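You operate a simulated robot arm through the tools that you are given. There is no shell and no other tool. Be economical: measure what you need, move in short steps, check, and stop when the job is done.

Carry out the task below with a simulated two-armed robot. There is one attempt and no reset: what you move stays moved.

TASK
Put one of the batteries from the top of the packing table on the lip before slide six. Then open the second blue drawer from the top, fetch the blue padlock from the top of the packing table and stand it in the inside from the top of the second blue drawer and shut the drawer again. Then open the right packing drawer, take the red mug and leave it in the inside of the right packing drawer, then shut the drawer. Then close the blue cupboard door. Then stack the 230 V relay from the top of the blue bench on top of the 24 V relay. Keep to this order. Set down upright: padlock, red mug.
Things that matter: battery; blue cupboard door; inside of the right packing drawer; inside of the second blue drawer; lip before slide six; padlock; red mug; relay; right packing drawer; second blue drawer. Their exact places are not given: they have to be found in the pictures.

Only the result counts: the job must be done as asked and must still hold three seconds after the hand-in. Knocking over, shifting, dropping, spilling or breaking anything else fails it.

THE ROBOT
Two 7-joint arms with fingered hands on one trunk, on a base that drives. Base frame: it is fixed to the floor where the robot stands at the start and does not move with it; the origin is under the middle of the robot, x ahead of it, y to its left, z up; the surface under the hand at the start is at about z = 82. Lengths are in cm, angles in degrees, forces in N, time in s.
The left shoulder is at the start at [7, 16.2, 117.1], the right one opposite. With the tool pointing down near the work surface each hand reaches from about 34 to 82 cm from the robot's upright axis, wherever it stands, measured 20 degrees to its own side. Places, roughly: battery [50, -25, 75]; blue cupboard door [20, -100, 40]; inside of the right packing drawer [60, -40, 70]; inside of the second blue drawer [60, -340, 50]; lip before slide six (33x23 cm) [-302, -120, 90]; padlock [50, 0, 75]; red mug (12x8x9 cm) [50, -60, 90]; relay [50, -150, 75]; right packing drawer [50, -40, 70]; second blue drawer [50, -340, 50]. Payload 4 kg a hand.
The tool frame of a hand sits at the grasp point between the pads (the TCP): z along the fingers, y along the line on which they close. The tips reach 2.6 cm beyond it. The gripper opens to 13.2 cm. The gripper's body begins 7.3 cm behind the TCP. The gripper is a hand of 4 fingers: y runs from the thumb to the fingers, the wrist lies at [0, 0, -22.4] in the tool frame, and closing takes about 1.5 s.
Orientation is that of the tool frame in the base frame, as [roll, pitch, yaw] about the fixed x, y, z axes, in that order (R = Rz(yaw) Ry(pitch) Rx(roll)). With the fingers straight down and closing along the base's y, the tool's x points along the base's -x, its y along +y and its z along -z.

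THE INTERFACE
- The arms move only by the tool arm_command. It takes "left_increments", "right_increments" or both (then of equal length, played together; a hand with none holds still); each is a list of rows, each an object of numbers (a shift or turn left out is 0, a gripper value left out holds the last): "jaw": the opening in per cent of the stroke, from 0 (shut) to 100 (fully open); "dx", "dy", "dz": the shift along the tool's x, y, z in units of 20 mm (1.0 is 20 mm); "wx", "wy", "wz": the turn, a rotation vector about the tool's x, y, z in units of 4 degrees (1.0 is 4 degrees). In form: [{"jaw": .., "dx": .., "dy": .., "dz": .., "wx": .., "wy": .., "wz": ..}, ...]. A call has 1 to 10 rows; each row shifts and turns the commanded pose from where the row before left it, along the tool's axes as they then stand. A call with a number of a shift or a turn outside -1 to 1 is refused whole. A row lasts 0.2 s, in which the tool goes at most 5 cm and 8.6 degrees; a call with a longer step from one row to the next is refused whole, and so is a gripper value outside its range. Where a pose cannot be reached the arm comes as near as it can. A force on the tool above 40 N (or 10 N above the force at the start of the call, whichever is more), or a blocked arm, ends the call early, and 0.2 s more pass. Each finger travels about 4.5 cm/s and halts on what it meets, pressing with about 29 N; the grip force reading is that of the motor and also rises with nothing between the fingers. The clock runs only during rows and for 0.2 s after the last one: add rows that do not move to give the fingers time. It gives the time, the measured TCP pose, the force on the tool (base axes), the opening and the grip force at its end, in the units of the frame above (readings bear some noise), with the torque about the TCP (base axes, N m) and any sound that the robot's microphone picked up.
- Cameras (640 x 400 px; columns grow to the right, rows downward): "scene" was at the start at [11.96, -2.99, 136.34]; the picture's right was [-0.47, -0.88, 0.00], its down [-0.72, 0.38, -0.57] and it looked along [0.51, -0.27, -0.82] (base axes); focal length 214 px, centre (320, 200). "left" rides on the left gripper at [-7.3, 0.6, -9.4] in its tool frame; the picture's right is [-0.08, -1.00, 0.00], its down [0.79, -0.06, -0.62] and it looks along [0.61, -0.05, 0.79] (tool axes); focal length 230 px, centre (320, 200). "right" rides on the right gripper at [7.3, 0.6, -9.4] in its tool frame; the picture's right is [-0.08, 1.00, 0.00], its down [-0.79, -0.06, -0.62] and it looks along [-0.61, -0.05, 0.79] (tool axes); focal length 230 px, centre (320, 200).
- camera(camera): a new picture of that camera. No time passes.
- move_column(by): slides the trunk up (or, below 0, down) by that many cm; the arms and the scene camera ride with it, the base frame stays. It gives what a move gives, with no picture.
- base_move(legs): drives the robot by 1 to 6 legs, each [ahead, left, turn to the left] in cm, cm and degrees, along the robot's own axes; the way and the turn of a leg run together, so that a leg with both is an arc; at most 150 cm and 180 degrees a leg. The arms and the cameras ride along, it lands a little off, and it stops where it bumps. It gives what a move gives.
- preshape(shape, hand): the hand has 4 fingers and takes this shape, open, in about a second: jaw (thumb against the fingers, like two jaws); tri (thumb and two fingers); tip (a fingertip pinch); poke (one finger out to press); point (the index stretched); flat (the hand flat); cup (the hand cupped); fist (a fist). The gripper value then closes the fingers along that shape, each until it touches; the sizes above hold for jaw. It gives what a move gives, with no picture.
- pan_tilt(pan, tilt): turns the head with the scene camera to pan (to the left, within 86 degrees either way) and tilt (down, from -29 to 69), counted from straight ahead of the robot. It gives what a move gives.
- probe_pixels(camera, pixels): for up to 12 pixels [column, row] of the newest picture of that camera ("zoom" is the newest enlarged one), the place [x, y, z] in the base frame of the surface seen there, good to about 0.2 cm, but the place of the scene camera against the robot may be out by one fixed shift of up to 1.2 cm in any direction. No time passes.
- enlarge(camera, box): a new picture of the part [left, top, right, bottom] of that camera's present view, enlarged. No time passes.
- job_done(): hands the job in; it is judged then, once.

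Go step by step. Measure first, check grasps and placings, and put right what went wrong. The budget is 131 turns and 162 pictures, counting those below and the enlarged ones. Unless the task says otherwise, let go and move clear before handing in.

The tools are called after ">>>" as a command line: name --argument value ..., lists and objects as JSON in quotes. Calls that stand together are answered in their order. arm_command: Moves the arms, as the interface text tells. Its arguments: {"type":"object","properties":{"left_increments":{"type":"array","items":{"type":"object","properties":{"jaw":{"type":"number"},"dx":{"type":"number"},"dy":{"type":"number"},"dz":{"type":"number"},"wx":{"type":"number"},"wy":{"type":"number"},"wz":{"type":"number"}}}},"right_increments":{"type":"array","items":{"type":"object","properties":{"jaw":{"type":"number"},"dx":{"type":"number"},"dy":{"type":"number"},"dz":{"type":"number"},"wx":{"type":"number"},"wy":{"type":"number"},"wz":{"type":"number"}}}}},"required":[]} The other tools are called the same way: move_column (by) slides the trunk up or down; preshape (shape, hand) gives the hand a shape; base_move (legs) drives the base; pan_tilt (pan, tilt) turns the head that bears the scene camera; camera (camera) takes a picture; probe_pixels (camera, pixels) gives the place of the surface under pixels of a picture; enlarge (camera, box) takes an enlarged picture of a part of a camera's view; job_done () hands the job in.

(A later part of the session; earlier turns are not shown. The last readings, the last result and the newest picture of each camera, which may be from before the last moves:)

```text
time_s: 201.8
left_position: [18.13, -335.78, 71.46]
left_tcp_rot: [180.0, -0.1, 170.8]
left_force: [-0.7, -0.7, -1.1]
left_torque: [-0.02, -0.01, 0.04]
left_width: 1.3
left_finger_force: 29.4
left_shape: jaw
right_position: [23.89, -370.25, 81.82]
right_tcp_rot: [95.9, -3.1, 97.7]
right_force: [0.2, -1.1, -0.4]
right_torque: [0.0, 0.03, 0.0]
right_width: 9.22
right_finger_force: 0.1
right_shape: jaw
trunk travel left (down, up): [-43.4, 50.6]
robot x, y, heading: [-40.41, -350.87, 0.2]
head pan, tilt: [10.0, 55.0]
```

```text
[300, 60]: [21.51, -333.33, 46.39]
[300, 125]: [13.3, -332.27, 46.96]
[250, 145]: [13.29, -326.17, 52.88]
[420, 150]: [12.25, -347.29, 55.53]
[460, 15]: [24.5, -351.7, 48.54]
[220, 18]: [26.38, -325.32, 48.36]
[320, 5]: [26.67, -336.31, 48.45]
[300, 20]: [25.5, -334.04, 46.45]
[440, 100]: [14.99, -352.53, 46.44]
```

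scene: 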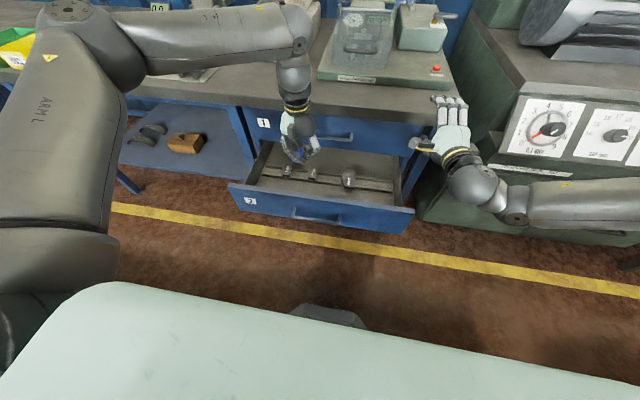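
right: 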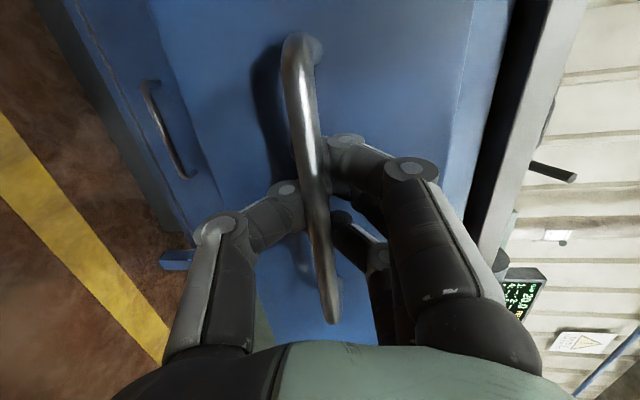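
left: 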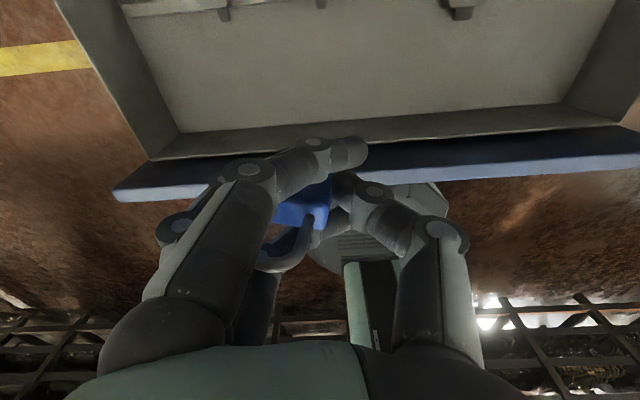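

Floor is z=46.43, free strip x 13.3–26. I shift slightly inward and lower 18 cm, then check.

>>> arm_command --left_increments '[{"dx": -0.4, "dz": 1}, {"dz": 1}, {"dz": 1}, {"dz": 1}, {"dz": 1}, {"dz": 1}, {"dz": 1}, {"dz": 1}, {"dz": 1}, {}]'

>>> camera --camera "left"

>>> enlarge --camera "scene" --box '[230, 90, 430, 230]'

```text
time_s: 204.0
left_position: [18.88, -335.79, 53.36]
left_tcp_rot: [180.0, 0.0, 170.8]
left_force: [-0.1, 0.8, -1.4]
left_torque: [-0.02, 0.0, 0.0]
left_width: 1.34
left_finger_force: 28.7
left_shape: jaw
right_position: [23.89, -370.28, 81.8]
right_tcp_rot: [96.1, -3.1, 97.7]
right_force: [-0.6, -0.1, 0.0]
right_torque: [-0.01, -0.01, 0.0]
right_width: 9.21
right_finger_force: 0.0
right_shape: jaw
trunk travel left (down, up): [-43.4, 50.6]
robot x, y, heading: [-40.31, -350.85, -0.1]
head pan, tilt: [10.0, 55.0]
```

```text
107 pictures are left
```

left: 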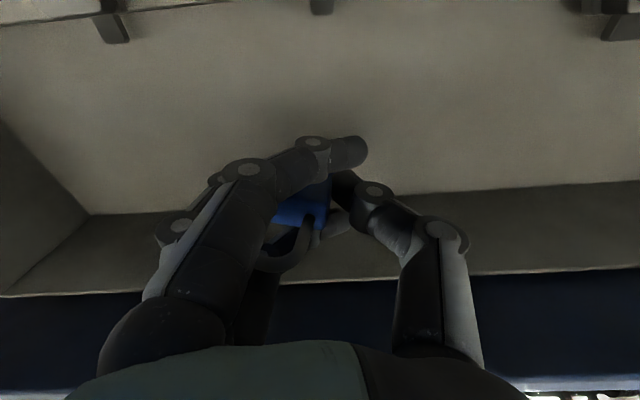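

```text
2.86 times, centred on (330, 160) of scene
```

zoom: 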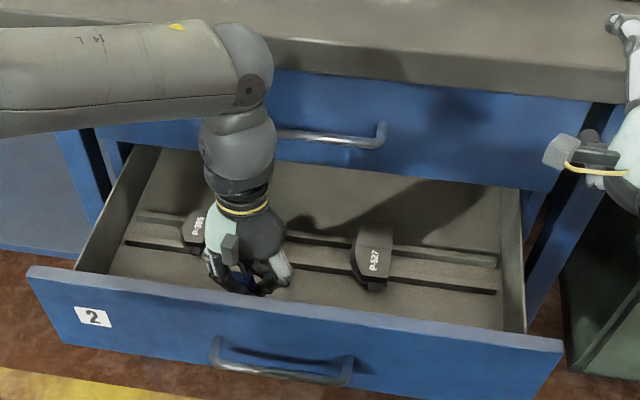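

Clear all round. I lower gently to contact (z≈50) and watch the force.

>>> arm_command --left_increments '[{"dz": 0.7}, {"dz": 0.5}, {"dz": 0.2}, {"dz": 0.1}, {"dz": 0.1}, {}]'

>>> enlarge --camera "left" --box '[220, 110, 440, 300]'

```text
time_s: 205.4
left_position: [18.95, -335.81, 50.12]
left_tcp_rot: [-179.9, -0.1, 170.7]
left_force: [0.0, 0.3, -1.2]
left_torque: [-0.01, 0.02, -0.01]
left_width: 1.32
left_finger_force: 28.5
left_shape: jaw
right_position: [23.81, -370.24, 81.63]
right_tcp_rot: [96.0, -2.9, 97.7]
right_force: [0.3, 0.1, -0.2]
right_torque: [-0.01, -0.04, 0.02]
right_width: 9.2
right_finger_force: 0.1
right_shape: jaw
trunk travel left (down, up): [-43.4, 50.6]
robot x, y, heading: [-40.48, -351.03, -0.3]
head pan, tilt: [10.0, 55.0]
```

```text
2.11 times, centred on (330, 205) of left
```

zoom: 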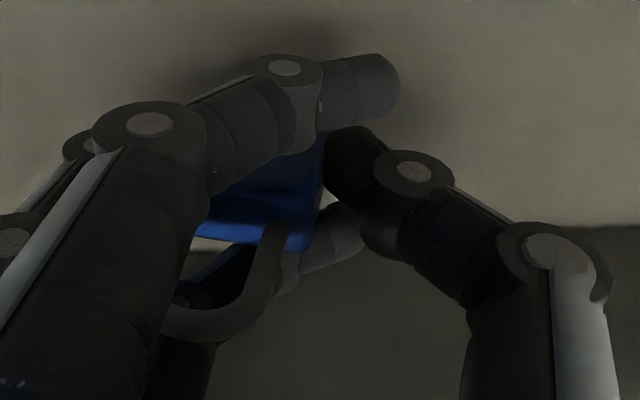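

No contact yet. I continue down in 2 mm steps.

>>> arm_command --left_increments '[{"dz": 0.1}, {"dz": 0.1}, {}]'

>>> arm_command --left_increments '[{"dz": 0.1}, {"dz": 0.05}, {}]'

```text
time_s: 206.2
left_position: [19.0, -335.85, 49.97]
left_tcp_rot: [179.9, 0.1, 170.7]
left_force: [-0.8, -1.3, 10.3]
left_torque: [0.28, -0.01, -0.01]
left_width: 1.35
left_finger_force: 28.6
left_shape: jaw
right_position: [23.7, -370.33, 81.65]
right_tcp_rot: [95.8, -3.0, 97.7]
right_force: [0.4, -0.6, -0.2]
right_torque: [0.02, 0.01, -0.02]
right_width: 9.2
right_finger_force: 0.0
right_shape: jaw
trunk travel left (down, up): [-43.4, 50.6]
robot x, y, heading: [-40.41, -351.11, -0.3]
head pan, tilt: [10.0, 55.0]
```

```text
time_s: 207.0
left_position: [18.9, -335.94, 49.69]
left_tcp_rot: [-179.9, 0.2, 170.9]
left_force: [-0.1, -3.5, 15.5]
left_torque: [0.3, -0.06, -0.01]
left_width: 1.44
left_finger_force: 28.8
left_shape: jaw
right_position: [23.75, -370.33, 81.9]
right_tcp_rot: [95.9, -2.9, 97.8]
right_force: [0.1, -0.2, -0.1]
right_torque: [0.0, 0.02, 0.01]
right_width: 9.2
right_finger_force: 0.0
right_shape: jaw
trunk travel left (down, up): [-43.4, 50.6]
robot x, y, heading: [-40.33, -350.75, -0.1]
head pan, tilt: [10.0, 55.0]
```

It's on the floor (15 N). I open slowly.

>>> arm_command --left_increments '[{"dz": -0.1, "jaw": 12}, {"jaw": 14}, {"jaw": 18}, {"jaw": 24}, {"jaw": 32}, {"jaw": 42}, {"jaw": 52}, {"jaw": 60}, {}, {}]'

>>> camera --camera "left"

```text
time_s: 209.2
left_position: [18.95, -335.72, 49.8]
left_tcp_rot: [180.0, 0.0, 170.8]
left_force: [0.3, -0.2, -0.5]
left_torque: [0.0, -0.01, 0.0]
left_width: 7.88
left_finger_force: 0.0
left_shape: jaw
right_position: [23.94, -370.32, 81.74]
right_tcp_rot: [96.0, -3.1, 97.8]
right_force: [-0.1, -0.1, 1.2]
right_torque: [-0.01, 0.04, 0.02]
right_width: 9.19
right_finger_force: 0.1
right_shape: jaw
trunk travel left (down, up): [-43.4, 50.6]
robot x, y, heading: [-39.77, -350.94, -0.1]
head pan, tilt: [10.0, 55.0]
```

```text
104 pictures are left
```

left: 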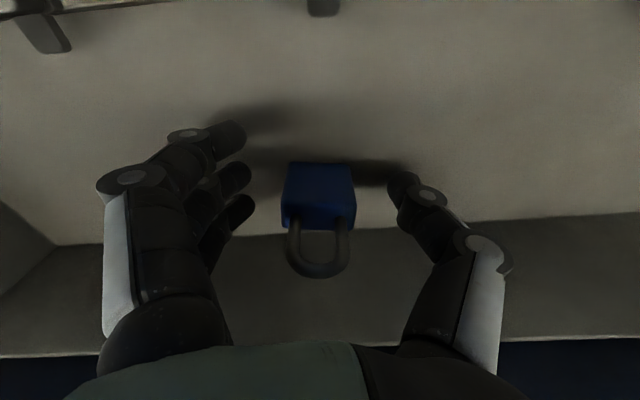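

I check whether it is standing by probing the body (320,190) and the shackle (318,270).

>>> probe_pixels --camera "left" --pixels '[[320, 170], [320, 195], [320, 225], [318, 272], [290, 240], [346, 240], [320, 150]]'

>>> arm_command --left_increments '[{"dz": -1}, {"dz": -1}, {"dz": -1}, {"dz": -1}, {"dz": -1}, {"dz": -1}, {"dz": -1}, {"dz": -1}]'

>>> enlarge --camera "left" --box '[220, 0, 440, 190]'

>>> enlarge --camera "scene" --box '[230, 110, 430, 240]'

```text
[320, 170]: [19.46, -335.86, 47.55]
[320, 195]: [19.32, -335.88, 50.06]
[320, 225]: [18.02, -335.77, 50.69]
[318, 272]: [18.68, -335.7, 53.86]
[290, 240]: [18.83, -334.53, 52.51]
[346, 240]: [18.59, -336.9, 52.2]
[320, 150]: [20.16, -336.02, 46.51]
```

```text
time_s: 211.0
left_position: [18.99, -335.84, 65.8]
left_tcp_rot: [-179.9, 0.0, 170.8]
left_force: [-0.1, 1.1, -0.5]
left_torque: [0.01, 0.02, 0.0]
left_width: 7.87
left_finger_force: 0.0
left_shape: jaw
right_position: [23.9, -370.31, 81.72]
right_tcp_rot: [96.0, -3.0, 97.8]
right_force: [-0.4, 0.0, -0.8]
right_torque: [-0.01, 0.02, -0.01]
right_width: 9.18
right_finger_force: 0.0
right_shape: jaw
trunk travel left (down, up): [-43.4, 50.6]
robot x, y, heading: [-40.26, -350.89, -0.3]
head pan, tilt: [10.0, 55.0]
```

```text
2.11 times, centred on (330, 95) of left
```

zoom: 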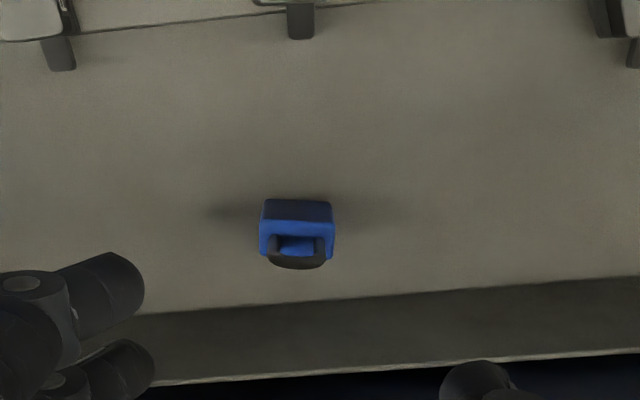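

```text
3.08 times, centred on (330, 175) of scene
```

zoom: 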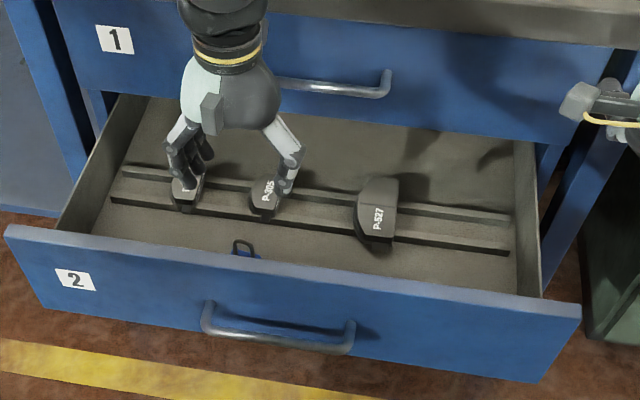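

The padlock stands upright (shackle top 53.9 above body 50.7). I back away, raise the left hand, and position the closed right hand to push the drawer front left of its handle.

>>> base_move --legs '[[-32, 0, 0], [0, 44, 0]]'

>>> arm_command --left_increments '[{"dz": -1, "dx": 0.5}, {"dz": -1, "dx": 0.5}, {"dz": -1, "dx": 0.5}, {"dz": -1, "dx": 0.5}, {"dz": -1, "dx": 0.5}, {"dz": -1, "dx": 0.5}, {"dz": -1, "dx": 0.5}, {"dz": -1, "dx": 0.5}, {"dz": -1, "dx": 0.5}, {"dz": -1, "dx": 0.5}]' --right_increments '[{"jaw": 0}, {}, {}, {}, {}, {}, {}, {}, {}, {}]'

>>> move_column --by -29

>>> camera --camera "right"

>>> camera --camera "scene"

```text
time_s: 215.4
left_position: [-12.84, -292.01, 65.65]
left_tcp_rot: [-179.9, 0.1, 170.9]
left_force: [-0.3, 0.2, 0.9]
left_torque: [0.0, 0.02, 0.03]
left_width: 7.86
left_finger_force: 0.1
left_shape: jaw
right_position: [-8.16, -326.48, 81.64]
right_tcp_rot: [95.9, -2.8, 97.7]
right_force: [0.6, -0.4, 0.0]
right_torque: [-0.01, -0.02, -0.02]
right_width: 9.21
right_finger_force: 0.1
right_shape: jaw
trunk travel left (down, up): [-43.4, 50.6]
robot x, y, heading: [-72.41, -307.04, -0.1]
head pan, tilt: [10.0, 55.0]
```

```text
time_s: 217.6
left_position: [-22.96, -290.46, 85.81]
left_tcp_rot: [-180.0, 0.1, 170.9]
left_force: [-0.5, -0.1, 0.1]
left_torque: [0.02, -0.02, 0.0]
left_width: 7.86
left_finger_force: 0.1
left_shape: jaw
right_position: [-8.05, -326.48, 81.7]
right_tcp_rot: [96.0, -3.0, 97.6]
right_force: [0.7, -0.4, -0.7]
right_torque: [0.01, 0.0, -0.03]
right_width: 0.0
right_finger_force: 29.8
right_shape: jaw
trunk travel left (down, up): [-43.4, 50.6]
robot x, y, heading: [-72.04, -306.94, -0.1]
head pan, tilt: [10.0, 55.0]
```

```text
time_s: 220.5
left_position: [-22.79, -290.42, 56.76]
left_tcp_rot: [-180.0, 0.0, 170.8]
left_force: [0.0, -0.4, -0.2]
left_torque: [0.0, 0.0, 0.04]
left_width: 7.86
left_finger_force: 0.0
left_shape: jaw
right_position: [-8.16, -326.46, 52.62]
right_tcp_rot: [96.0, -3.0, 97.8]
right_force: [0.2, 0.3, -0.1]
right_torque: [0.0, -0.04, 0.0]
right_width: 0.01
right_finger_force: 29.5
right_shape: jaw
trunk travel left (down, up): [-14.4, 79.6]
robot x, y, heading: [-72.27, -306.71, 0.1]
head pan, tilt: [10.0, 55.0]
```

```text
101 pictures are left
```

right: 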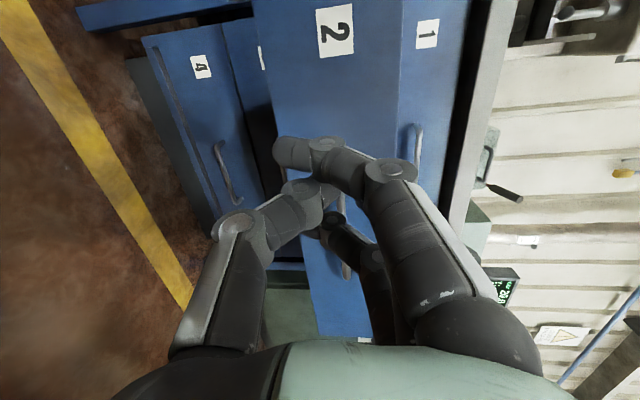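

```text
100 pictures are left
```

scene: 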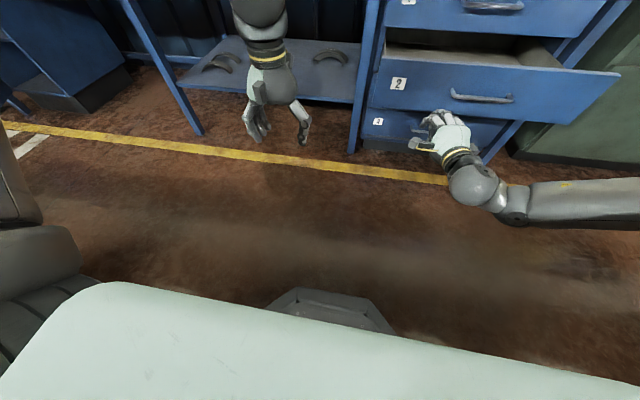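

The right fist faces the panel left of the handle at z≈52.6. I drive ahead 25 cm and look.

>>> base_move --legs '[[13, 0, 0], [12, 0, 0]]'

>>> camera --camera "right"

>>> camera --camera "scene"

```text
time_s: 222.7
left_position: [2.15, -290.3, 56.66]
left_tcp_rot: [179.9, -0.1, 170.8]
left_force: [0.2, 0.0, 0.2]
left_torque: [-0.01, 0.02, -0.01]
left_width: 7.86
left_finger_force: 0.1
left_shape: jaw
right_position: [16.95, -326.52, 52.66]
right_tcp_rot: [95.9, -3.0, 97.7]
right_force: [-0.2, -0.8, 0.1]
right_torque: [0.02, -0.02, 0.02]
right_width: 0.01
right_finger_force: 29.1
right_shape: jaw
trunk travel left (down, up): [-14.4, 79.6]
robot x, y, heading: [-46.87, -307.07, -0.1]
head pan, tilt: [10.0, 55.0]
```

```text
99 pictures are left
```

right: 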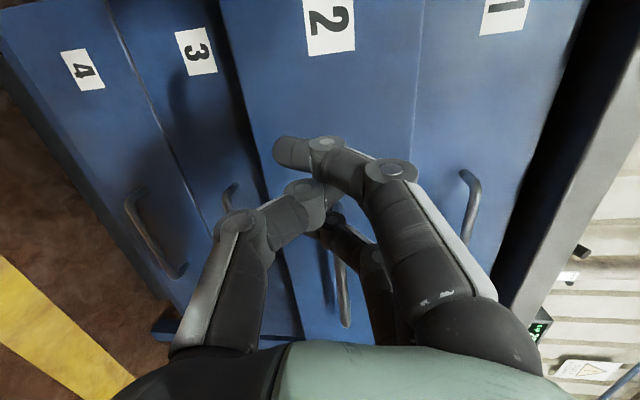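

```text
98 pictures are left
```

scene: 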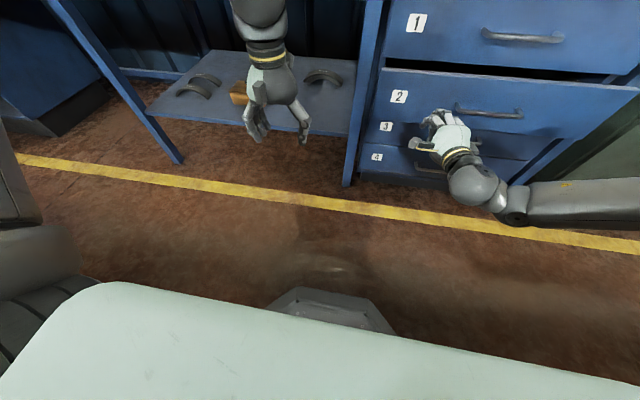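

The drawer is moving in. I measure the remaining gap.

>>> probe_pixels --camera "right" --pixels '[[330, 25], [290, 100], [500, 15], [460, 120], [200, 50]]'

```text
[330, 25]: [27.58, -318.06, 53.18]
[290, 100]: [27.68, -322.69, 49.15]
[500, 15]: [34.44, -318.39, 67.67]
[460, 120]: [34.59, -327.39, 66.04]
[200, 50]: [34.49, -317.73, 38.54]
```

The panel is at x=27.6 (it rolled ahead of the hand); 6.9 cm remain. I drive 12 ahead then press in with the arm.

>>> base_move --legs '[[11, 0, 0]]'

>>> arm_command --right_increments '[{"dz": 0.4}, {"dz": 0.4}, {"dz": 0.4}, {"dz": 0.4}, {"dz": 0.4}, {"dz": 0.4}]'

>>> camera --camera "right"

>>> probe_pixels --camera "right" --pixels '[[330, 25], [290, 80], [500, 30], [200, 50]]'

```text
time_s: 223.9
left_position: [13.18, -290.28, 56.72]
left_tcp_rot: [-179.9, 0.0, 170.9]
left_force: [0.3, 0.4, -0.6]
left_torque: [0.0, 0.02, 0.03]
left_width: 7.91
left_finger_force: 0.0
left_shape: jaw
right_position: [27.89, -326.31, 52.59]
right_tcp_rot: [96.1, -3.0, 97.7]
right_force: [-0.7, -1.0, 0.2]
right_torque: [0.01, 0.01, 0.01]
right_width: 0.01
right_finger_force: 29.0
right_shape: jaw
trunk travel left (down, up): [-14.4, 79.6]
robot x, y, heading: [-35.97, -306.95, 0.1]
head pan, tilt: [10.0, 55.0]
```

```text
time_s: 225.1
left_position: [13.05, -290.51, 56.9]
left_tcp_rot: [-179.9, 0.2, 170.7]
left_force: [0.0, -0.4, 0.0]
left_torque: [0.02, 0.04, 0.0]
left_width: 7.85
left_finger_force: 0.0
left_shape: jaw
right_position: [31.34, -325.82, 52.28]
right_tcp_rot: [96.1, -3.2, 97.8]
right_force: [-24.3, -2.3, 5.4]
right_torque: [0.04, -0.42, -0.11]
right_width: 0.0
right_finger_force: 28.3
right_shape: jaw
trunk travel left (down, up): [-14.4, 79.6]
robot x, y, heading: [-36.62, -306.76, -0.2]
head pan, tilt: [10.0, 55.0]
stopped in row 6 (right hand): the force on the tool passed its limit at 48 N (the readings are from after the stop); the commanded pose is now the measured one
```

```text
97 pictures are left
```

right: 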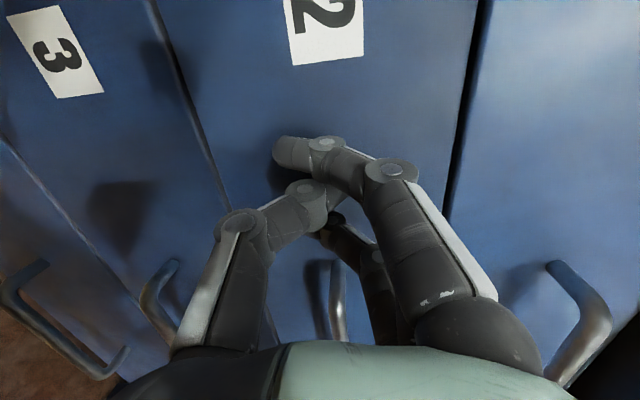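

```text
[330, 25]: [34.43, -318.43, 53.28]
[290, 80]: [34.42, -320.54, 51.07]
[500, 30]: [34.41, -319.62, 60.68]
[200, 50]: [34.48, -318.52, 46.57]
```

Drawer 2 is flush (x=34.43 like its neighbours). I back off, raise the trunk and go to the packing table's right drawer.

>>> base_move --legs '[[-33, 0, 0], [0, 145, 0], [0, 142, 0]]'

>>> move_column --by 22

>>> arm_command --right_increments '[{"jaw": 55}, {}, {}, {}]'

>>> pan_tilt --pan -15 --tilt 30

>>> camera --camera "scene"

>>> camera --camera "right"

```text
time_s: 237.8
left_position: [-17.64, -71.18, 56.71]
left_tcp_rot: [179.9, -0.1, 169.7]
left_force: [-0.2, -0.2, 0.6]
left_torque: [0.03, 0.0, 0.05]
left_width: 7.87
left_finger_force: 0.0
left_shape: jaw
right_position: [-0.16, -107.09, 51.77]
right_tcp_rot: [96.8, -3.2, 96.4]
right_force: [-15.8, -5.7, 0.7]
right_torque: [-0.08, 0.41, 0.47]
right_width: 0.0
right_finger_force: 29.1
right_shape: jaw
trunk travel left (down, up): [-14.4, 79.6]
robot x, y, heading: [-67.71, -86.77, -1.2]
head pan, tilt: [10.0, 55.0]
stopped in leg 3: the force on the tool passed its limit at 68 N (the readings are from after the stop); the commanded pose is now the measured one
```

```text
time_s: 240.1
left_position: [-17.66, -71.11, 78.82]
left_tcp_rot: [180.0, -0.1, 169.7]
left_force: [-0.6, 0.4, 0.0]
left_torque: [0.0, 0.0, 0.01]
left_width: 7.86
left_finger_force: 0.1
left_shape: jaw
right_position: [0.18, -106.85, 73.93]
right_tcp_rot: [96.4, -3.2, 96.5]
right_force: [0.1, 0.1, 0.3]
right_torque: [0.03, 0.0, 0.0]
right_width: 0.0
right_finger_force: 28.9
right_shape: jaw
trunk travel left (down, up): [-36.4, 57.6]
robot x, y, heading: [-67.61, -86.78, -1.1]
head pan, tilt: [10.0, 55.0]
```

```text
time_s: 241.1
left_position: [-17.62, -71.18, 78.68]
left_tcp_rot: [-179.9, 0.0, 169.6]
left_force: [0.0, -0.6, 0.0]
left_torque: [0.02, -0.01, 0.02]
left_width: 7.88
left_finger_force: 0.0
left_shape: jaw
right_position: [0.21, -107.09, 73.84]
right_tcp_rot: [96.6, -3.2, 96.5]
right_force: [-0.3, -0.7, 0.8]
right_torque: [-0.04, 0.0, -0.02]
right_width: 7.23
right_finger_force: 0.1
right_shape: jaw
trunk travel left (down, up): [-36.4, 57.6]
robot x, y, heading: [-67.36, -86.9, -1.2]
head pan, tilt: [10.0, 55.0]
```

```text
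time_s: 242.0
left_position: [-17.62, -71.07, 78.78]
left_tcp_rot: [-179.9, -0.1, 169.7]
left_force: [0.8, 0.8, -0.5]
left_torque: [-0.03, -0.01, -0.02]
left_width: 7.88
left_finger_force: 0.0
left_shape: jaw
right_position: [0.06, -106.97, 73.79]
right_tcp_rot: [96.6, -3.2, 96.5]
right_force: [-0.2, 0.5, 0.3]
right_torque: [0.0, 0.0, -0.04]
right_width: 7.24
right_finger_force: 0.0
right_shape: jaw
trunk travel left (down, up): [-36.4, 57.6]
robot x, y, heading: [-67.23, -86.78, -1.1]
head pan, tilt: [-15.0, 30.0]
```

```text
96 pictures are left
```

scene: 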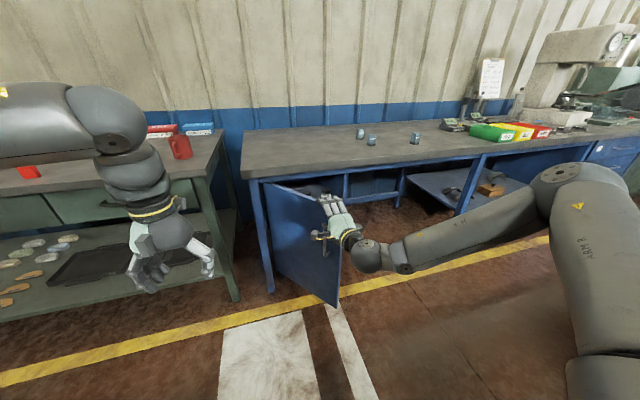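

```text
95 pictures are left
```

right: 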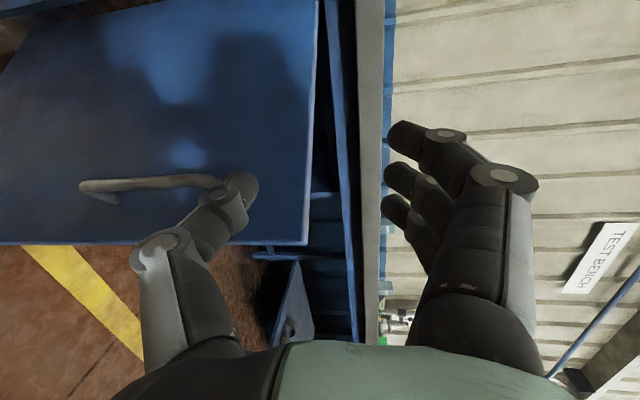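

I bumped the open cupboard door with the low hand; nothing else touched, and the hand is above it now. I raise more, back off, and continue to the packing table.

>>> move_column --by 12

>>> base_move --legs '[[-8, 0, 1.1], [0, 66, 0]]'

>>> camera --camera "scene"

>>> camera --camera "right"

```text
time_s: 243.5
left_position: [-17.71, -71.28, 90.61]
left_tcp_rot: [-180.0, 0.0, 169.7]
left_force: [-0.1, -0.3, -1.0]
left_torque: [-0.03, -0.01, -0.01]
left_width: 7.85
left_finger_force: 0.0
left_shape: jaw
right_position: [0.15, -106.97, 85.9]
right_tcp_rot: [96.6, -3.2, 96.5]
right_force: [0.5, 0.1, 0.2]
right_torque: [0.01, 0.0, -0.01]
right_width: 7.21
right_finger_force: 0.1
right_shape: jaw
trunk travel left (down, up): [-48.4, 45.6]
robot x, y, heading: [-67.3, -86.87, -0.9]
head pan, tilt: [-15.0, 30.0]
```

```text
time_s: 247.8
left_position: [-26.13, -2.76, 90.71]
left_tcp_rot: [-180.0, 0.0, 171.1]
left_force: [0.7, 0.8, 0.0]
left_torque: [-0.02, -0.02, 0.0]
left_width: 7.87
left_finger_force: 0.1
left_shape: jaw
right_position: [-7.53, -38.16, 85.8]
right_tcp_rot: [96.6, -3.2, 97.8]
right_force: [-0.3, -0.2, -0.5]
right_torque: [0.01, -0.01, 0.02]
right_width: 7.21
right_finger_force: 0.0
right_shape: jaw
trunk travel left (down, up): [-48.4, 45.6]
robot x, y, heading: [-75.56, -19.41, 0.4]
head pan, tilt: [-15.0, 30.0]
```

```text
94 pictures are left
```

scene: 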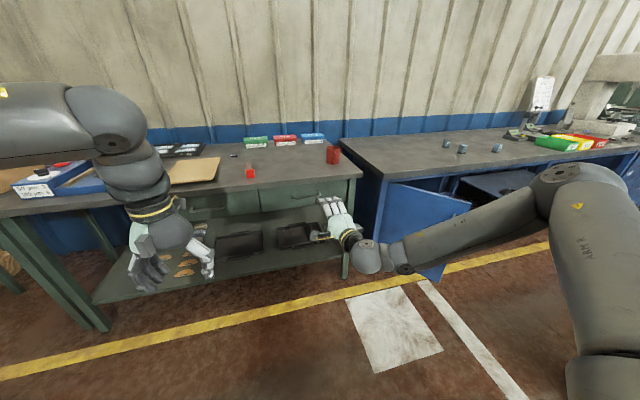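

```text
93 pictures are left
```

right: 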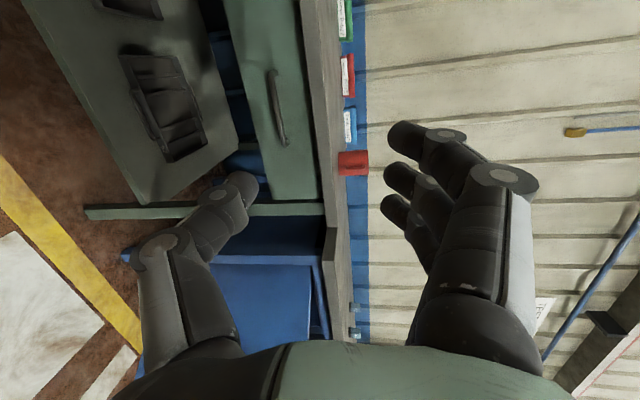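

The right packing drawer's handle is at (277,105) in the right picture. I measure it.

>>> probe_pixels --camera "right" --pixels '[[271, 75], [276, 105], [282, 138], [258, 100], [300, 100], [318, 100], [235, 60], [300, 190], [355, 160], [330, 60]]'

>>> enlarge --camera "scene" --box '[160, 120, 380, 260]'

```text
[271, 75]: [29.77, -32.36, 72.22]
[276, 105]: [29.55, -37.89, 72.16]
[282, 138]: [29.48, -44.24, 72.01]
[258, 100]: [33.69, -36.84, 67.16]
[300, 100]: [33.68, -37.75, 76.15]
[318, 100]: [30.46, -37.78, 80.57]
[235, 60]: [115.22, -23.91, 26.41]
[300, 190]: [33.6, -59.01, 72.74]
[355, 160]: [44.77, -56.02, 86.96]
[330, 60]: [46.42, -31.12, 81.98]
```

```text
2.86 times, centred on (270, 190) of scene
```

zoom: 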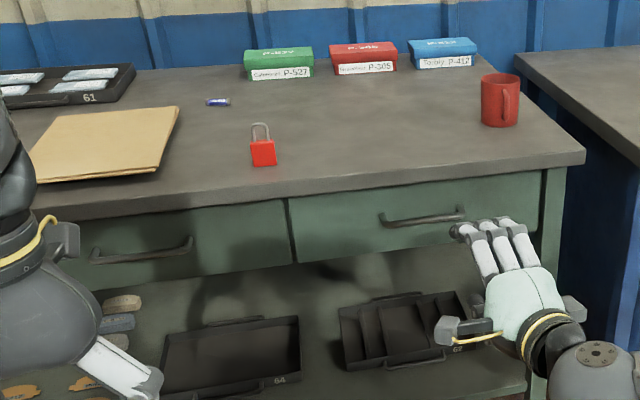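

Handle bar: x≈29.6, z≈72.1, y -31…-46. I lower 12.7, drive 26 ahead and check.

>>> move_column --by -12.7

>>> base_move --legs '[[26, 0, -0.3]]'

>>> camera --camera "right"

>>> probe_pixels --camera "right" --pixels '[[320, 60], [320, 100], [320, 130], [325, 160]]'

```text
time_s: 249.4
left_position: [-26.11, -2.81, 78.0]
left_tcp_rot: [180.0, 0.0, 171.0]
left_force: [1.2, -0.3, -0.9]
left_torque: [-0.03, 0.01, -0.05]
left_width: 7.88
left_finger_force: 0.1
left_shape: jaw
right_position: [-7.56, -38.18, 73.14]
right_tcp_rot: [96.6, -3.1, 97.9]
right_force: [-0.8, 0.0, 0.0]
right_torque: [0.01, -0.04, 0.0]
right_width: 7.22
right_finger_force: 0.1
right_shape: jaw
trunk travel left (down, up): [-35.7, 58.3]
robot x, y, heading: [-75.44, -19.61, 0.4]
head pan, tilt: [-15.0, 30.0]
```

```text
time_s: 251.3
left_position: [0.13, -3.05, 77.95]
left_tcp_rot: [180.0, -0.1, 170.6]
left_force: [1.0, 0.7, -0.8]
left_torque: [-0.02, 0.03, -0.01]
left_width: 7.86
left_finger_force: 0.1
left_shape: jaw
right_position: [18.38, -38.56, 73.04]
right_tcp_rot: [96.6, -3.3, 97.5]
right_force: [0.8, -0.2, -0.5]
right_torque: [-0.01, 0.0, 0.03]
right_width: 7.22
right_finger_force: 0.1
right_shape: jaw
trunk travel left (down, up): [-35.7, 58.3]
robot x, y, heading: [-49.28, -19.52, -0.1]
head pan, tilt: [-15.0, 30.0]
```

```text
91 pictures are left
```

right: 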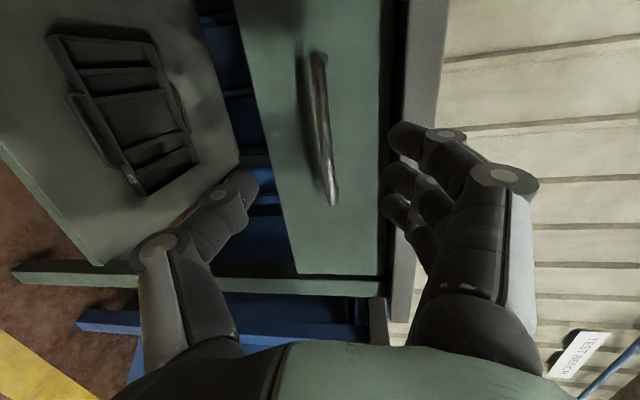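

```text
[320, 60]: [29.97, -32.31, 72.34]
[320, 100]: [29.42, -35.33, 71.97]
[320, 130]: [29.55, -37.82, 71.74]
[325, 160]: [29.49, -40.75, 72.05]
```

The handle is centred between fingers. I narrow the opening to clear the table slab, shift, and advance 11 cm.

>>> probe_pixels --camera "right" --pixels '[[388, 40], [396, 40], [402, 60], [375, 40]]'

>>> arm_command --right_increments '[{"dx": -1, "jaw": 40}, {"dx": -0.2}, {"dz": 1}, {"dz": 1}, {"dz": 1}, {}]'

>>> camera --camera "right"

```text
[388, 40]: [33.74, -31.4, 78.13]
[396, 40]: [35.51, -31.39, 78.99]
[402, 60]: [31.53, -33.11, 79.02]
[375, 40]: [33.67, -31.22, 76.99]
```

```text
time_s: 252.7
left_position: [-0.09, -3.02, 77.9]
left_tcp_rot: [180.0, 0.0, 170.6]
left_force: [-0.5, 0.5, -0.4]
left_torque: [-0.01, 0.01, 0.01]
left_width: 7.84
left_finger_force: 0.1
left_shape: jaw
right_position: [24.67, -40.28, 72.38]
right_tcp_rot: [96.7, -3.1, 97.5]
right_force: [-0.5, 0.4, 0.7]
right_torque: [-0.04, -0.04, -0.01]
right_width: 5.36
right_finger_force: 0.0
right_shape: jaw
trunk travel left (down, up): [-35.7, 58.3]
robot x, y, heading: [-49.45, -19.59, -0.1]
head pan, tilt: [-15.0, 30.0]
```

```text
90 pictures are left
```

right: 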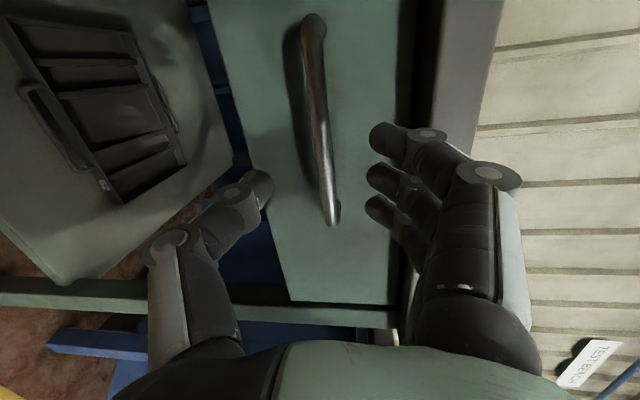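

Aligned. I advance the last 4.8 cm and close behind the bar.

>>> arm_command --right_increments '[{"dz": 1}, {"dz": 1}, {"dz": 0.4}, {"jaw": 0}, {"jaw": 0}, {"jaw": 0}, {"jaw": 0}, {"jaw": 0}, {"jaw": 0}, {"jaw": 0}]'

>>> camera --camera "right"

```text
time_s: 254.9
left_position: [0.04, -3.15, 77.9]
left_tcp_rot: [179.9, -0.1, 170.6]
left_force: [-0.2, 0.6, 0.7]
left_torque: [-0.02, -0.01, -0.02]
left_width: 7.88
left_finger_force: 0.1
left_shape: jaw
right_position: [28.9, -39.65, 72.1]
right_tcp_rot: [96.7, -3.2, 97.5]
right_force: [0.3, 0.6, 0.1]
right_torque: [0.04, -0.01, 0.05]
right_width: 0.43
right_finger_force: 29.2
right_shape: jaw
right hand out of reach, approached as far as the arm can: row 3
trunk travel left (down, up): [-35.7, 58.3]
robot x, y, heading: [-49.63, -19.77, -0.1]
head pan, tilt: [-15.0, 30.0]
```

```text
89 pictures are left
```

right: 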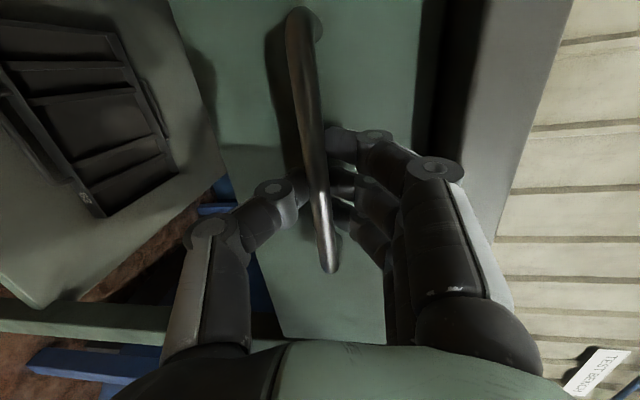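

The bar is gripped. I pull by driving back 26 cm.

>>> base_move --legs '[[-26, 0, 0]]'

>>> camera --camera "scene"

>>> camera --camera "right"

```text
time_s: 256.7
left_position: [-26.13, -3.11, 78.11]
left_tcp_rot: [-180.0, 0.0, 170.6]
left_force: [-0.4, 0.3, -0.3]
left_torque: [0.0, -0.03, 0.04]
left_width: 7.88
left_finger_force: 0.0
left_shape: jaw
right_position: [2.92, -39.76, 72.07]
right_tcp_rot: [96.7, -3.2, 97.5]
right_force: [0.5, -1.1, -2.1]
right_torque: [0.06, 0.01, 0.08]
right_width: 0.4
right_finger_force: 28.7
right_shape: jaw
trunk travel left (down, up): [-35.7, 58.3]
robot x, y, heading: [-75.22, -19.18, -0.2]
head pan, tilt: [-15.0, 30.0]
```

```text
88 pictures are left
```

scene: 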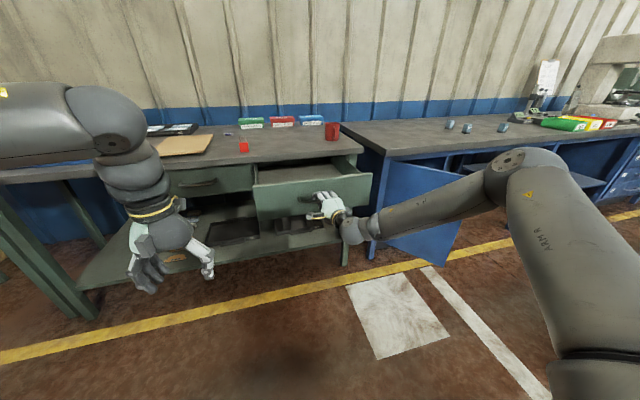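

```text
87 pictures are left
```

right: 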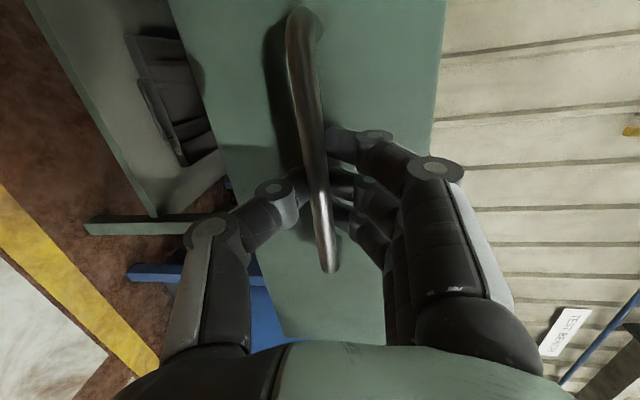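

The drawer is open 26 cm. I release the handle, back off, and measure drawer inside and the cupboard door's place.

>>> arm_command --right_increments '[{"jaw": 60}, {}, {}, {}, {}, {"dz": -1}, {"dz": -1}, {"dz": -1}, {"dz": -1}, {"dz": -1}]'

>>> probe_pixels --camera "scene" --pixels '[[300, 172], [330, 168], [275, 180], [300, 180], [462, 205], [437, 278], [388, 165], [370, 240], [332, 130], [330, 123], [430, 210]]'

>>> move_column --by 40

>>> camera --camera "scene"

```text
time_s: 258.9
left_position: [-26.03, -3.05, 78.01]
left_tcp_rot: [180.0, 0.0, 170.7]
left_force: [-0.7, -0.6, 0.2]
left_torque: [-0.01, -0.01, 0.02]
left_width: 7.85
left_finger_force: 0.1
left_shape: jaw
right_position: [-6.94, -41.14, 73.29]
right_tcp_rot: [96.7, -3.1, 97.5]
right_force: [0.4, 0.7, 0.5]
right_torque: [0.0, -0.03, -0.01]
right_width: 7.89
right_finger_force: 0.0
right_shape: jaw
trunk travel left (down, up): [-35.7, 58.3]
robot x, y, heading: [-75.74, -19.58, -0.3]
head pan, tilt: [-15.0, 30.0]
```

```text
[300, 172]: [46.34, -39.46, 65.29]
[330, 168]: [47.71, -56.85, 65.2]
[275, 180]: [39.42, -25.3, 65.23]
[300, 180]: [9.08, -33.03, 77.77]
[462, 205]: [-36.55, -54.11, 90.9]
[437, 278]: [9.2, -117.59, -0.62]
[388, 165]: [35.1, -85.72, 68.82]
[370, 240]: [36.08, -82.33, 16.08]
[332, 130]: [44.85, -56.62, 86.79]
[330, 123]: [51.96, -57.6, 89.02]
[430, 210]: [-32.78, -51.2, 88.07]
```

```text
time_s: 262.8
left_position: [-26.13, -2.99, 117.98]
left_tcp_rot: [180.0, 0.0, 170.6]
left_force: [0.0, -0.5, -0.9]
left_torque: [0.02, -0.01, -0.02]
left_width: 7.9
left_finger_force: 0.1
left_shape: jaw
right_position: [-6.9, -40.98, 113.25]
right_tcp_rot: [96.8, -3.2, 97.6]
right_force: [0.7, -0.3, 0.2]
right_torque: [-0.01, 0.01, 0.01]
right_width: 7.92
right_finger_force: 0.0
right_shape: jaw
trunk travel left (down, up): [-75.7, 18.3]
robot x, y, heading: [-75.56, -19.6, -0.3]
head pan, tilt: [-15.0, 30.0]
```

```text
86 pictures are left
```

scene: 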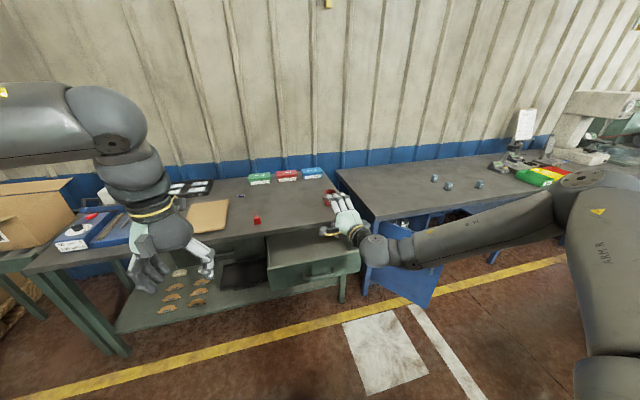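

I probe the door's edge and the drawer interior in this view.

>>> probe_pixels --camera "scene" --pixels '[[442, 265], [430, 303], [385, 285], [420, 275], [300, 245], [330, 240], [280, 255], [268, 240], [358, 255], [340, 250]]'

>>> enlarge --camera "scene" --box '[240, 160, 460, 310]'

```text
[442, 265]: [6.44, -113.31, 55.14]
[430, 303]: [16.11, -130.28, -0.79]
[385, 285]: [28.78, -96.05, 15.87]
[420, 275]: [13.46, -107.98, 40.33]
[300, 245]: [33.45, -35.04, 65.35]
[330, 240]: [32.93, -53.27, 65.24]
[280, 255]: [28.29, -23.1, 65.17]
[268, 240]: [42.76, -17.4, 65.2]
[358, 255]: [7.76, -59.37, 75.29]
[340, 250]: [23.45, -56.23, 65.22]
```

```text
2.67 times, centred on (350, 235) of scene
```

zoom: 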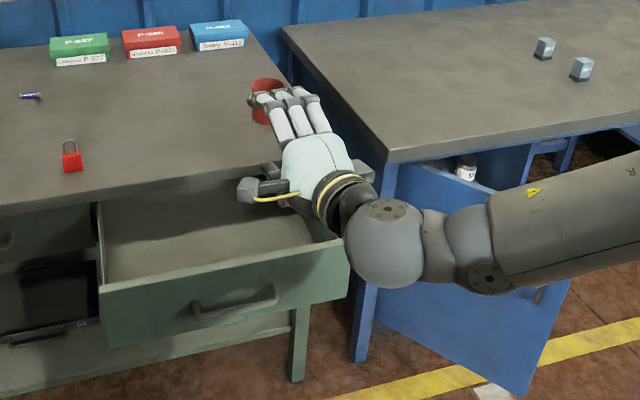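

The drawer is empty (floor z≈66.05, y -16…-57); the door's free edge is at (6,-113). I drive so the left hand faces the mug.

>>> base_move --legs '[[0, -53, 0.3], [51, 0, 0]]'

>>> arm_command --left_increments '[{"dx": -1, "dz": 0.5, "jaw": 100}, {"dx": -1, "dz": 0.5}, {"dx": -1, "dz": 0.5}, {"dx": -1, "dz": 0.5}, {"dx": -1, "dz": 0.5}, {"dx": -1, "dz": 0.5}, {"wz": -1}, {"wz": -1}, {"wz": -0.3}]'

>>> camera --camera "left"

>>> camera --camera "scene"

```text
time_s: 268.4
left_position: [24.91, -55.85, 118.06]
left_tcp_rot: [180.0, 0.0, 170.9]
left_force: [-0.5, -0.1, 0.1]
left_torque: [0.0, 0.0, -0.02]
left_width: 7.84
left_finger_force: 0.0
left_shape: jaw
right_position: [44.23, -93.81, 113.36]
right_tcp_rot: [96.7, -3.2, 97.8]
right_force: [0.8, -0.5, 0.0]
right_torque: [0.05, -0.01, 0.0]
right_width: 7.87
right_finger_force: 0.1
right_shape: jaw
trunk travel left (down, up): [-75.7, 18.3]
robot x, y, heading: [-24.43, -72.43, 0.0]
head pan, tilt: [-15.0, 30.0]
```

```text
time_s: 270.4
left_position: [36.8, -57.61, 111.96]
left_tcp_rot: [-180.0, 0.0, -179.9]
left_force: [0.2, 0.8, -0.2]
left_torque: [0.03, 0.0, -0.03]
left_width: 13.16
left_finger_force: 0.0
left_shape: jaw
right_position: [44.29, -93.72, 113.26]
right_tcp_rot: [96.8, -3.1, 97.8]
right_force: [-0.7, 0.4, -0.2]
right_torque: [0.02, 0.01, -0.04]
right_width: 7.85
right_finger_force: 0.0
right_shape: jaw
trunk travel left (down, up): [-75.7, 18.3]
robot x, y, heading: [-24.7, -72.54, 0.1]
head pan, tilt: [-15.0, 30.0]
```

```text
84 pictures are left
```

left: 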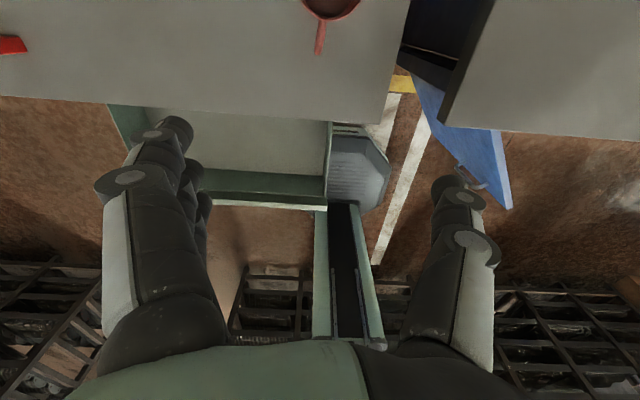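

```text
83 pictures are left
```

scene: 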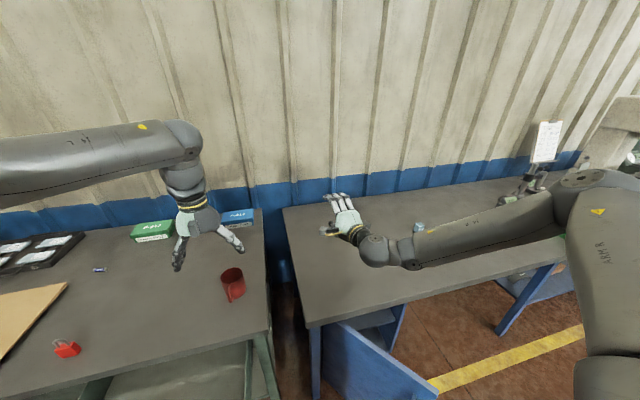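

The mug is at (233,285) in the scene view with its handle toward the robot. I measure.

>>> probe_pixels --camera "scene" --pixels '[[221, 278], [243, 273], [230, 268], [233, 282], [232, 300], [242, 290]]'

>>> probe_pixels --camera "left" --pixels '[[318, 50], [320, 25], [305, 8], [357, 8], [330, 18]]'

>>> enlarge --camera "scene" --box '[190, 240, 290, 320]'

```text
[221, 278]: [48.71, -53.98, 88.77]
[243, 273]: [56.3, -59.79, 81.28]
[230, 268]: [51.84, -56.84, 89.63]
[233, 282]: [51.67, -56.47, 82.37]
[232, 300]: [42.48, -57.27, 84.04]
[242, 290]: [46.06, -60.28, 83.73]
```

```text
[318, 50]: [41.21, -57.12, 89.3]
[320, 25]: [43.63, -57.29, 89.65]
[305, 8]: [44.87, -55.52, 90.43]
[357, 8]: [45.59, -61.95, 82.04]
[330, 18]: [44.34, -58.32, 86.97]
```

```text
5.00 times, centred on (240, 280) of scene
```

zoom: 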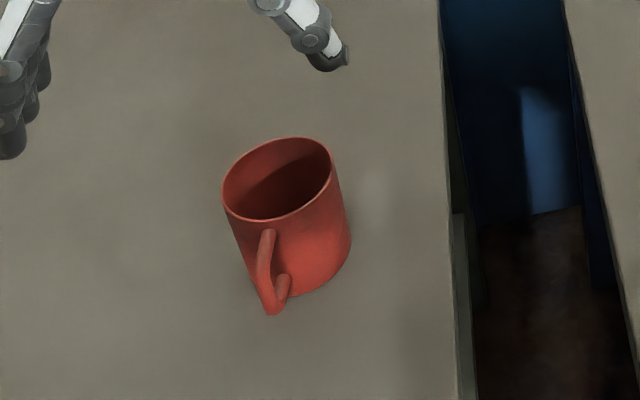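

The mug's axis is near (48,-57). I move the left hand over it and look straight at it.

>>> arm_command --left_increments '[{"dx": -1}, {"dx": -1}, {"dx": -1}, {"dx": -1}, {"dx": -1}, {"dx": -0.6}]'

>>> camera --camera "left"

```text
time_s: 271.8
left_position: [45.75, -57.64, 111.98]
left_tcp_rot: [-180.0, 0.0, -179.9]
left_force: [0.7, 0.2, -0.5]
left_torque: [0.02, -0.02, 0.03]
left_width: 13.2
left_finger_force: 0.0
left_shape: jaw
left hand out of reach, approached as far as the arm can: row 5, 6
right_position: [44.36, -93.74, 113.32]
right_tcp_rot: [96.7, -3.3, 97.9]
right_force: [-0.4, 0.7, -0.7]
right_torque: [0.03, -0.02, -0.03]
right_width: 7.87
right_finger_force: 0.1
right_shape: jaw
trunk travel left (down, up): [-75.7, 18.3]
robot x, y, heading: [-24.25, -72.33, 0.2]
head pan, tilt: [-15.0, 30.0]
```

```text
81 pictures are left
```

left: 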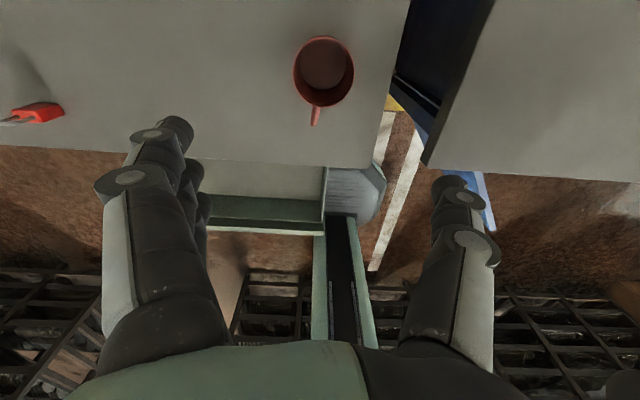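

The mug rim is at (323,70). I measure rim points and lower.

>>> probe_pixels --camera "left" --pixels '[[295, 68], [353, 68], [323, 37], [318, 105], [316, 118], [324, 65]]'

>>> arm_command --left_increments '[{"dz": 1}, {"dz": 1}, {"dz": 1}, {"dz": 1}, {"dz": 0.5}]'

```text
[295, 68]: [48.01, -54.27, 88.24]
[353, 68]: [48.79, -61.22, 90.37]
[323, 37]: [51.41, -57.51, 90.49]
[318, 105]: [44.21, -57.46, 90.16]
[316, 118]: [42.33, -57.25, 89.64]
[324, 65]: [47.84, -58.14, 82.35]
```

```text
time_s: 273.0
left_position: [45.81, -57.71, 102.91]
left_tcp_rot: [180.0, 0.0, -179.9]
left_force: [-1.0, 0.0, 0.1]
left_torque: [-0.04, -0.01, 0.0]
left_width: 13.18
left_finger_force: 0.0
left_shape: jaw
right_position: [44.38, -93.74, 113.31]
right_tcp_rot: [96.9, -3.1, 97.8]
right_force: [0.5, -0.4, 0.5]
right_torque: [0.01, 0.01, 0.02]
right_width: 7.88
right_finger_force: 0.0
right_shape: jaw
trunk travel left (down, up): [-75.7, 18.3]
robot x, y, heading: [-24.36, -72.4, 0.2]
head pan, tilt: [-15.0, 30.0]
```

Mug axis (47.9,-57.6), diameter ≈7.6, rim z 90.5. I move over it and descend around it.

>>> arm_command --left_increments '[{"dx": -1, "dz": 0.5}, {"dz": 0.5}, {"dz": 1}, {"dz": 1}, {}]'

>>> camera --camera "left"

```text
time_s: 274.2
left_position: [47.47, -57.91, 97.02]
left_tcp_rot: [-179.9, 0.0, -179.9]
left_force: [-0.4, -0.6, -0.6]
left_torque: [0.02, 0.0, 0.0]
left_width: 13.18
left_finger_force: 0.1
left_shape: jaw
left hand out of reach, approached as far as the arm can: row 1
right_position: [44.31, -93.8, 113.34]
right_tcp_rot: [96.7, -3.1, 97.8]
right_force: [-0.5, -1.6, -0.4]
right_torque: [0.0, -0.01, 0.01]
right_width: 7.87
right_finger_force: 0.0
right_shape: jaw
trunk travel left (down, up): [-75.7, 18.3]
robot x, y, heading: [-24.29, -72.43, 0.2]
head pan, tilt: [-15.0, 30.0]
```

```text
80 pictures are left
```

left: 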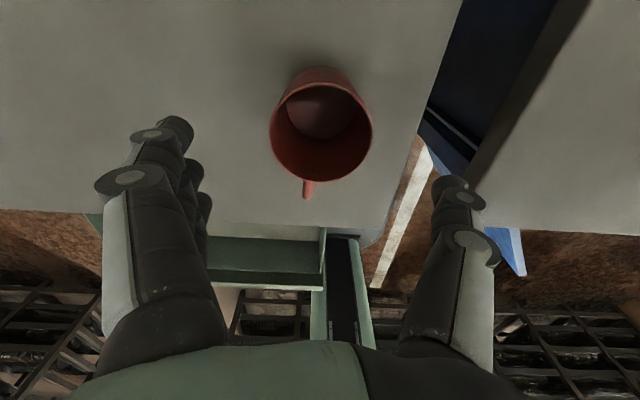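

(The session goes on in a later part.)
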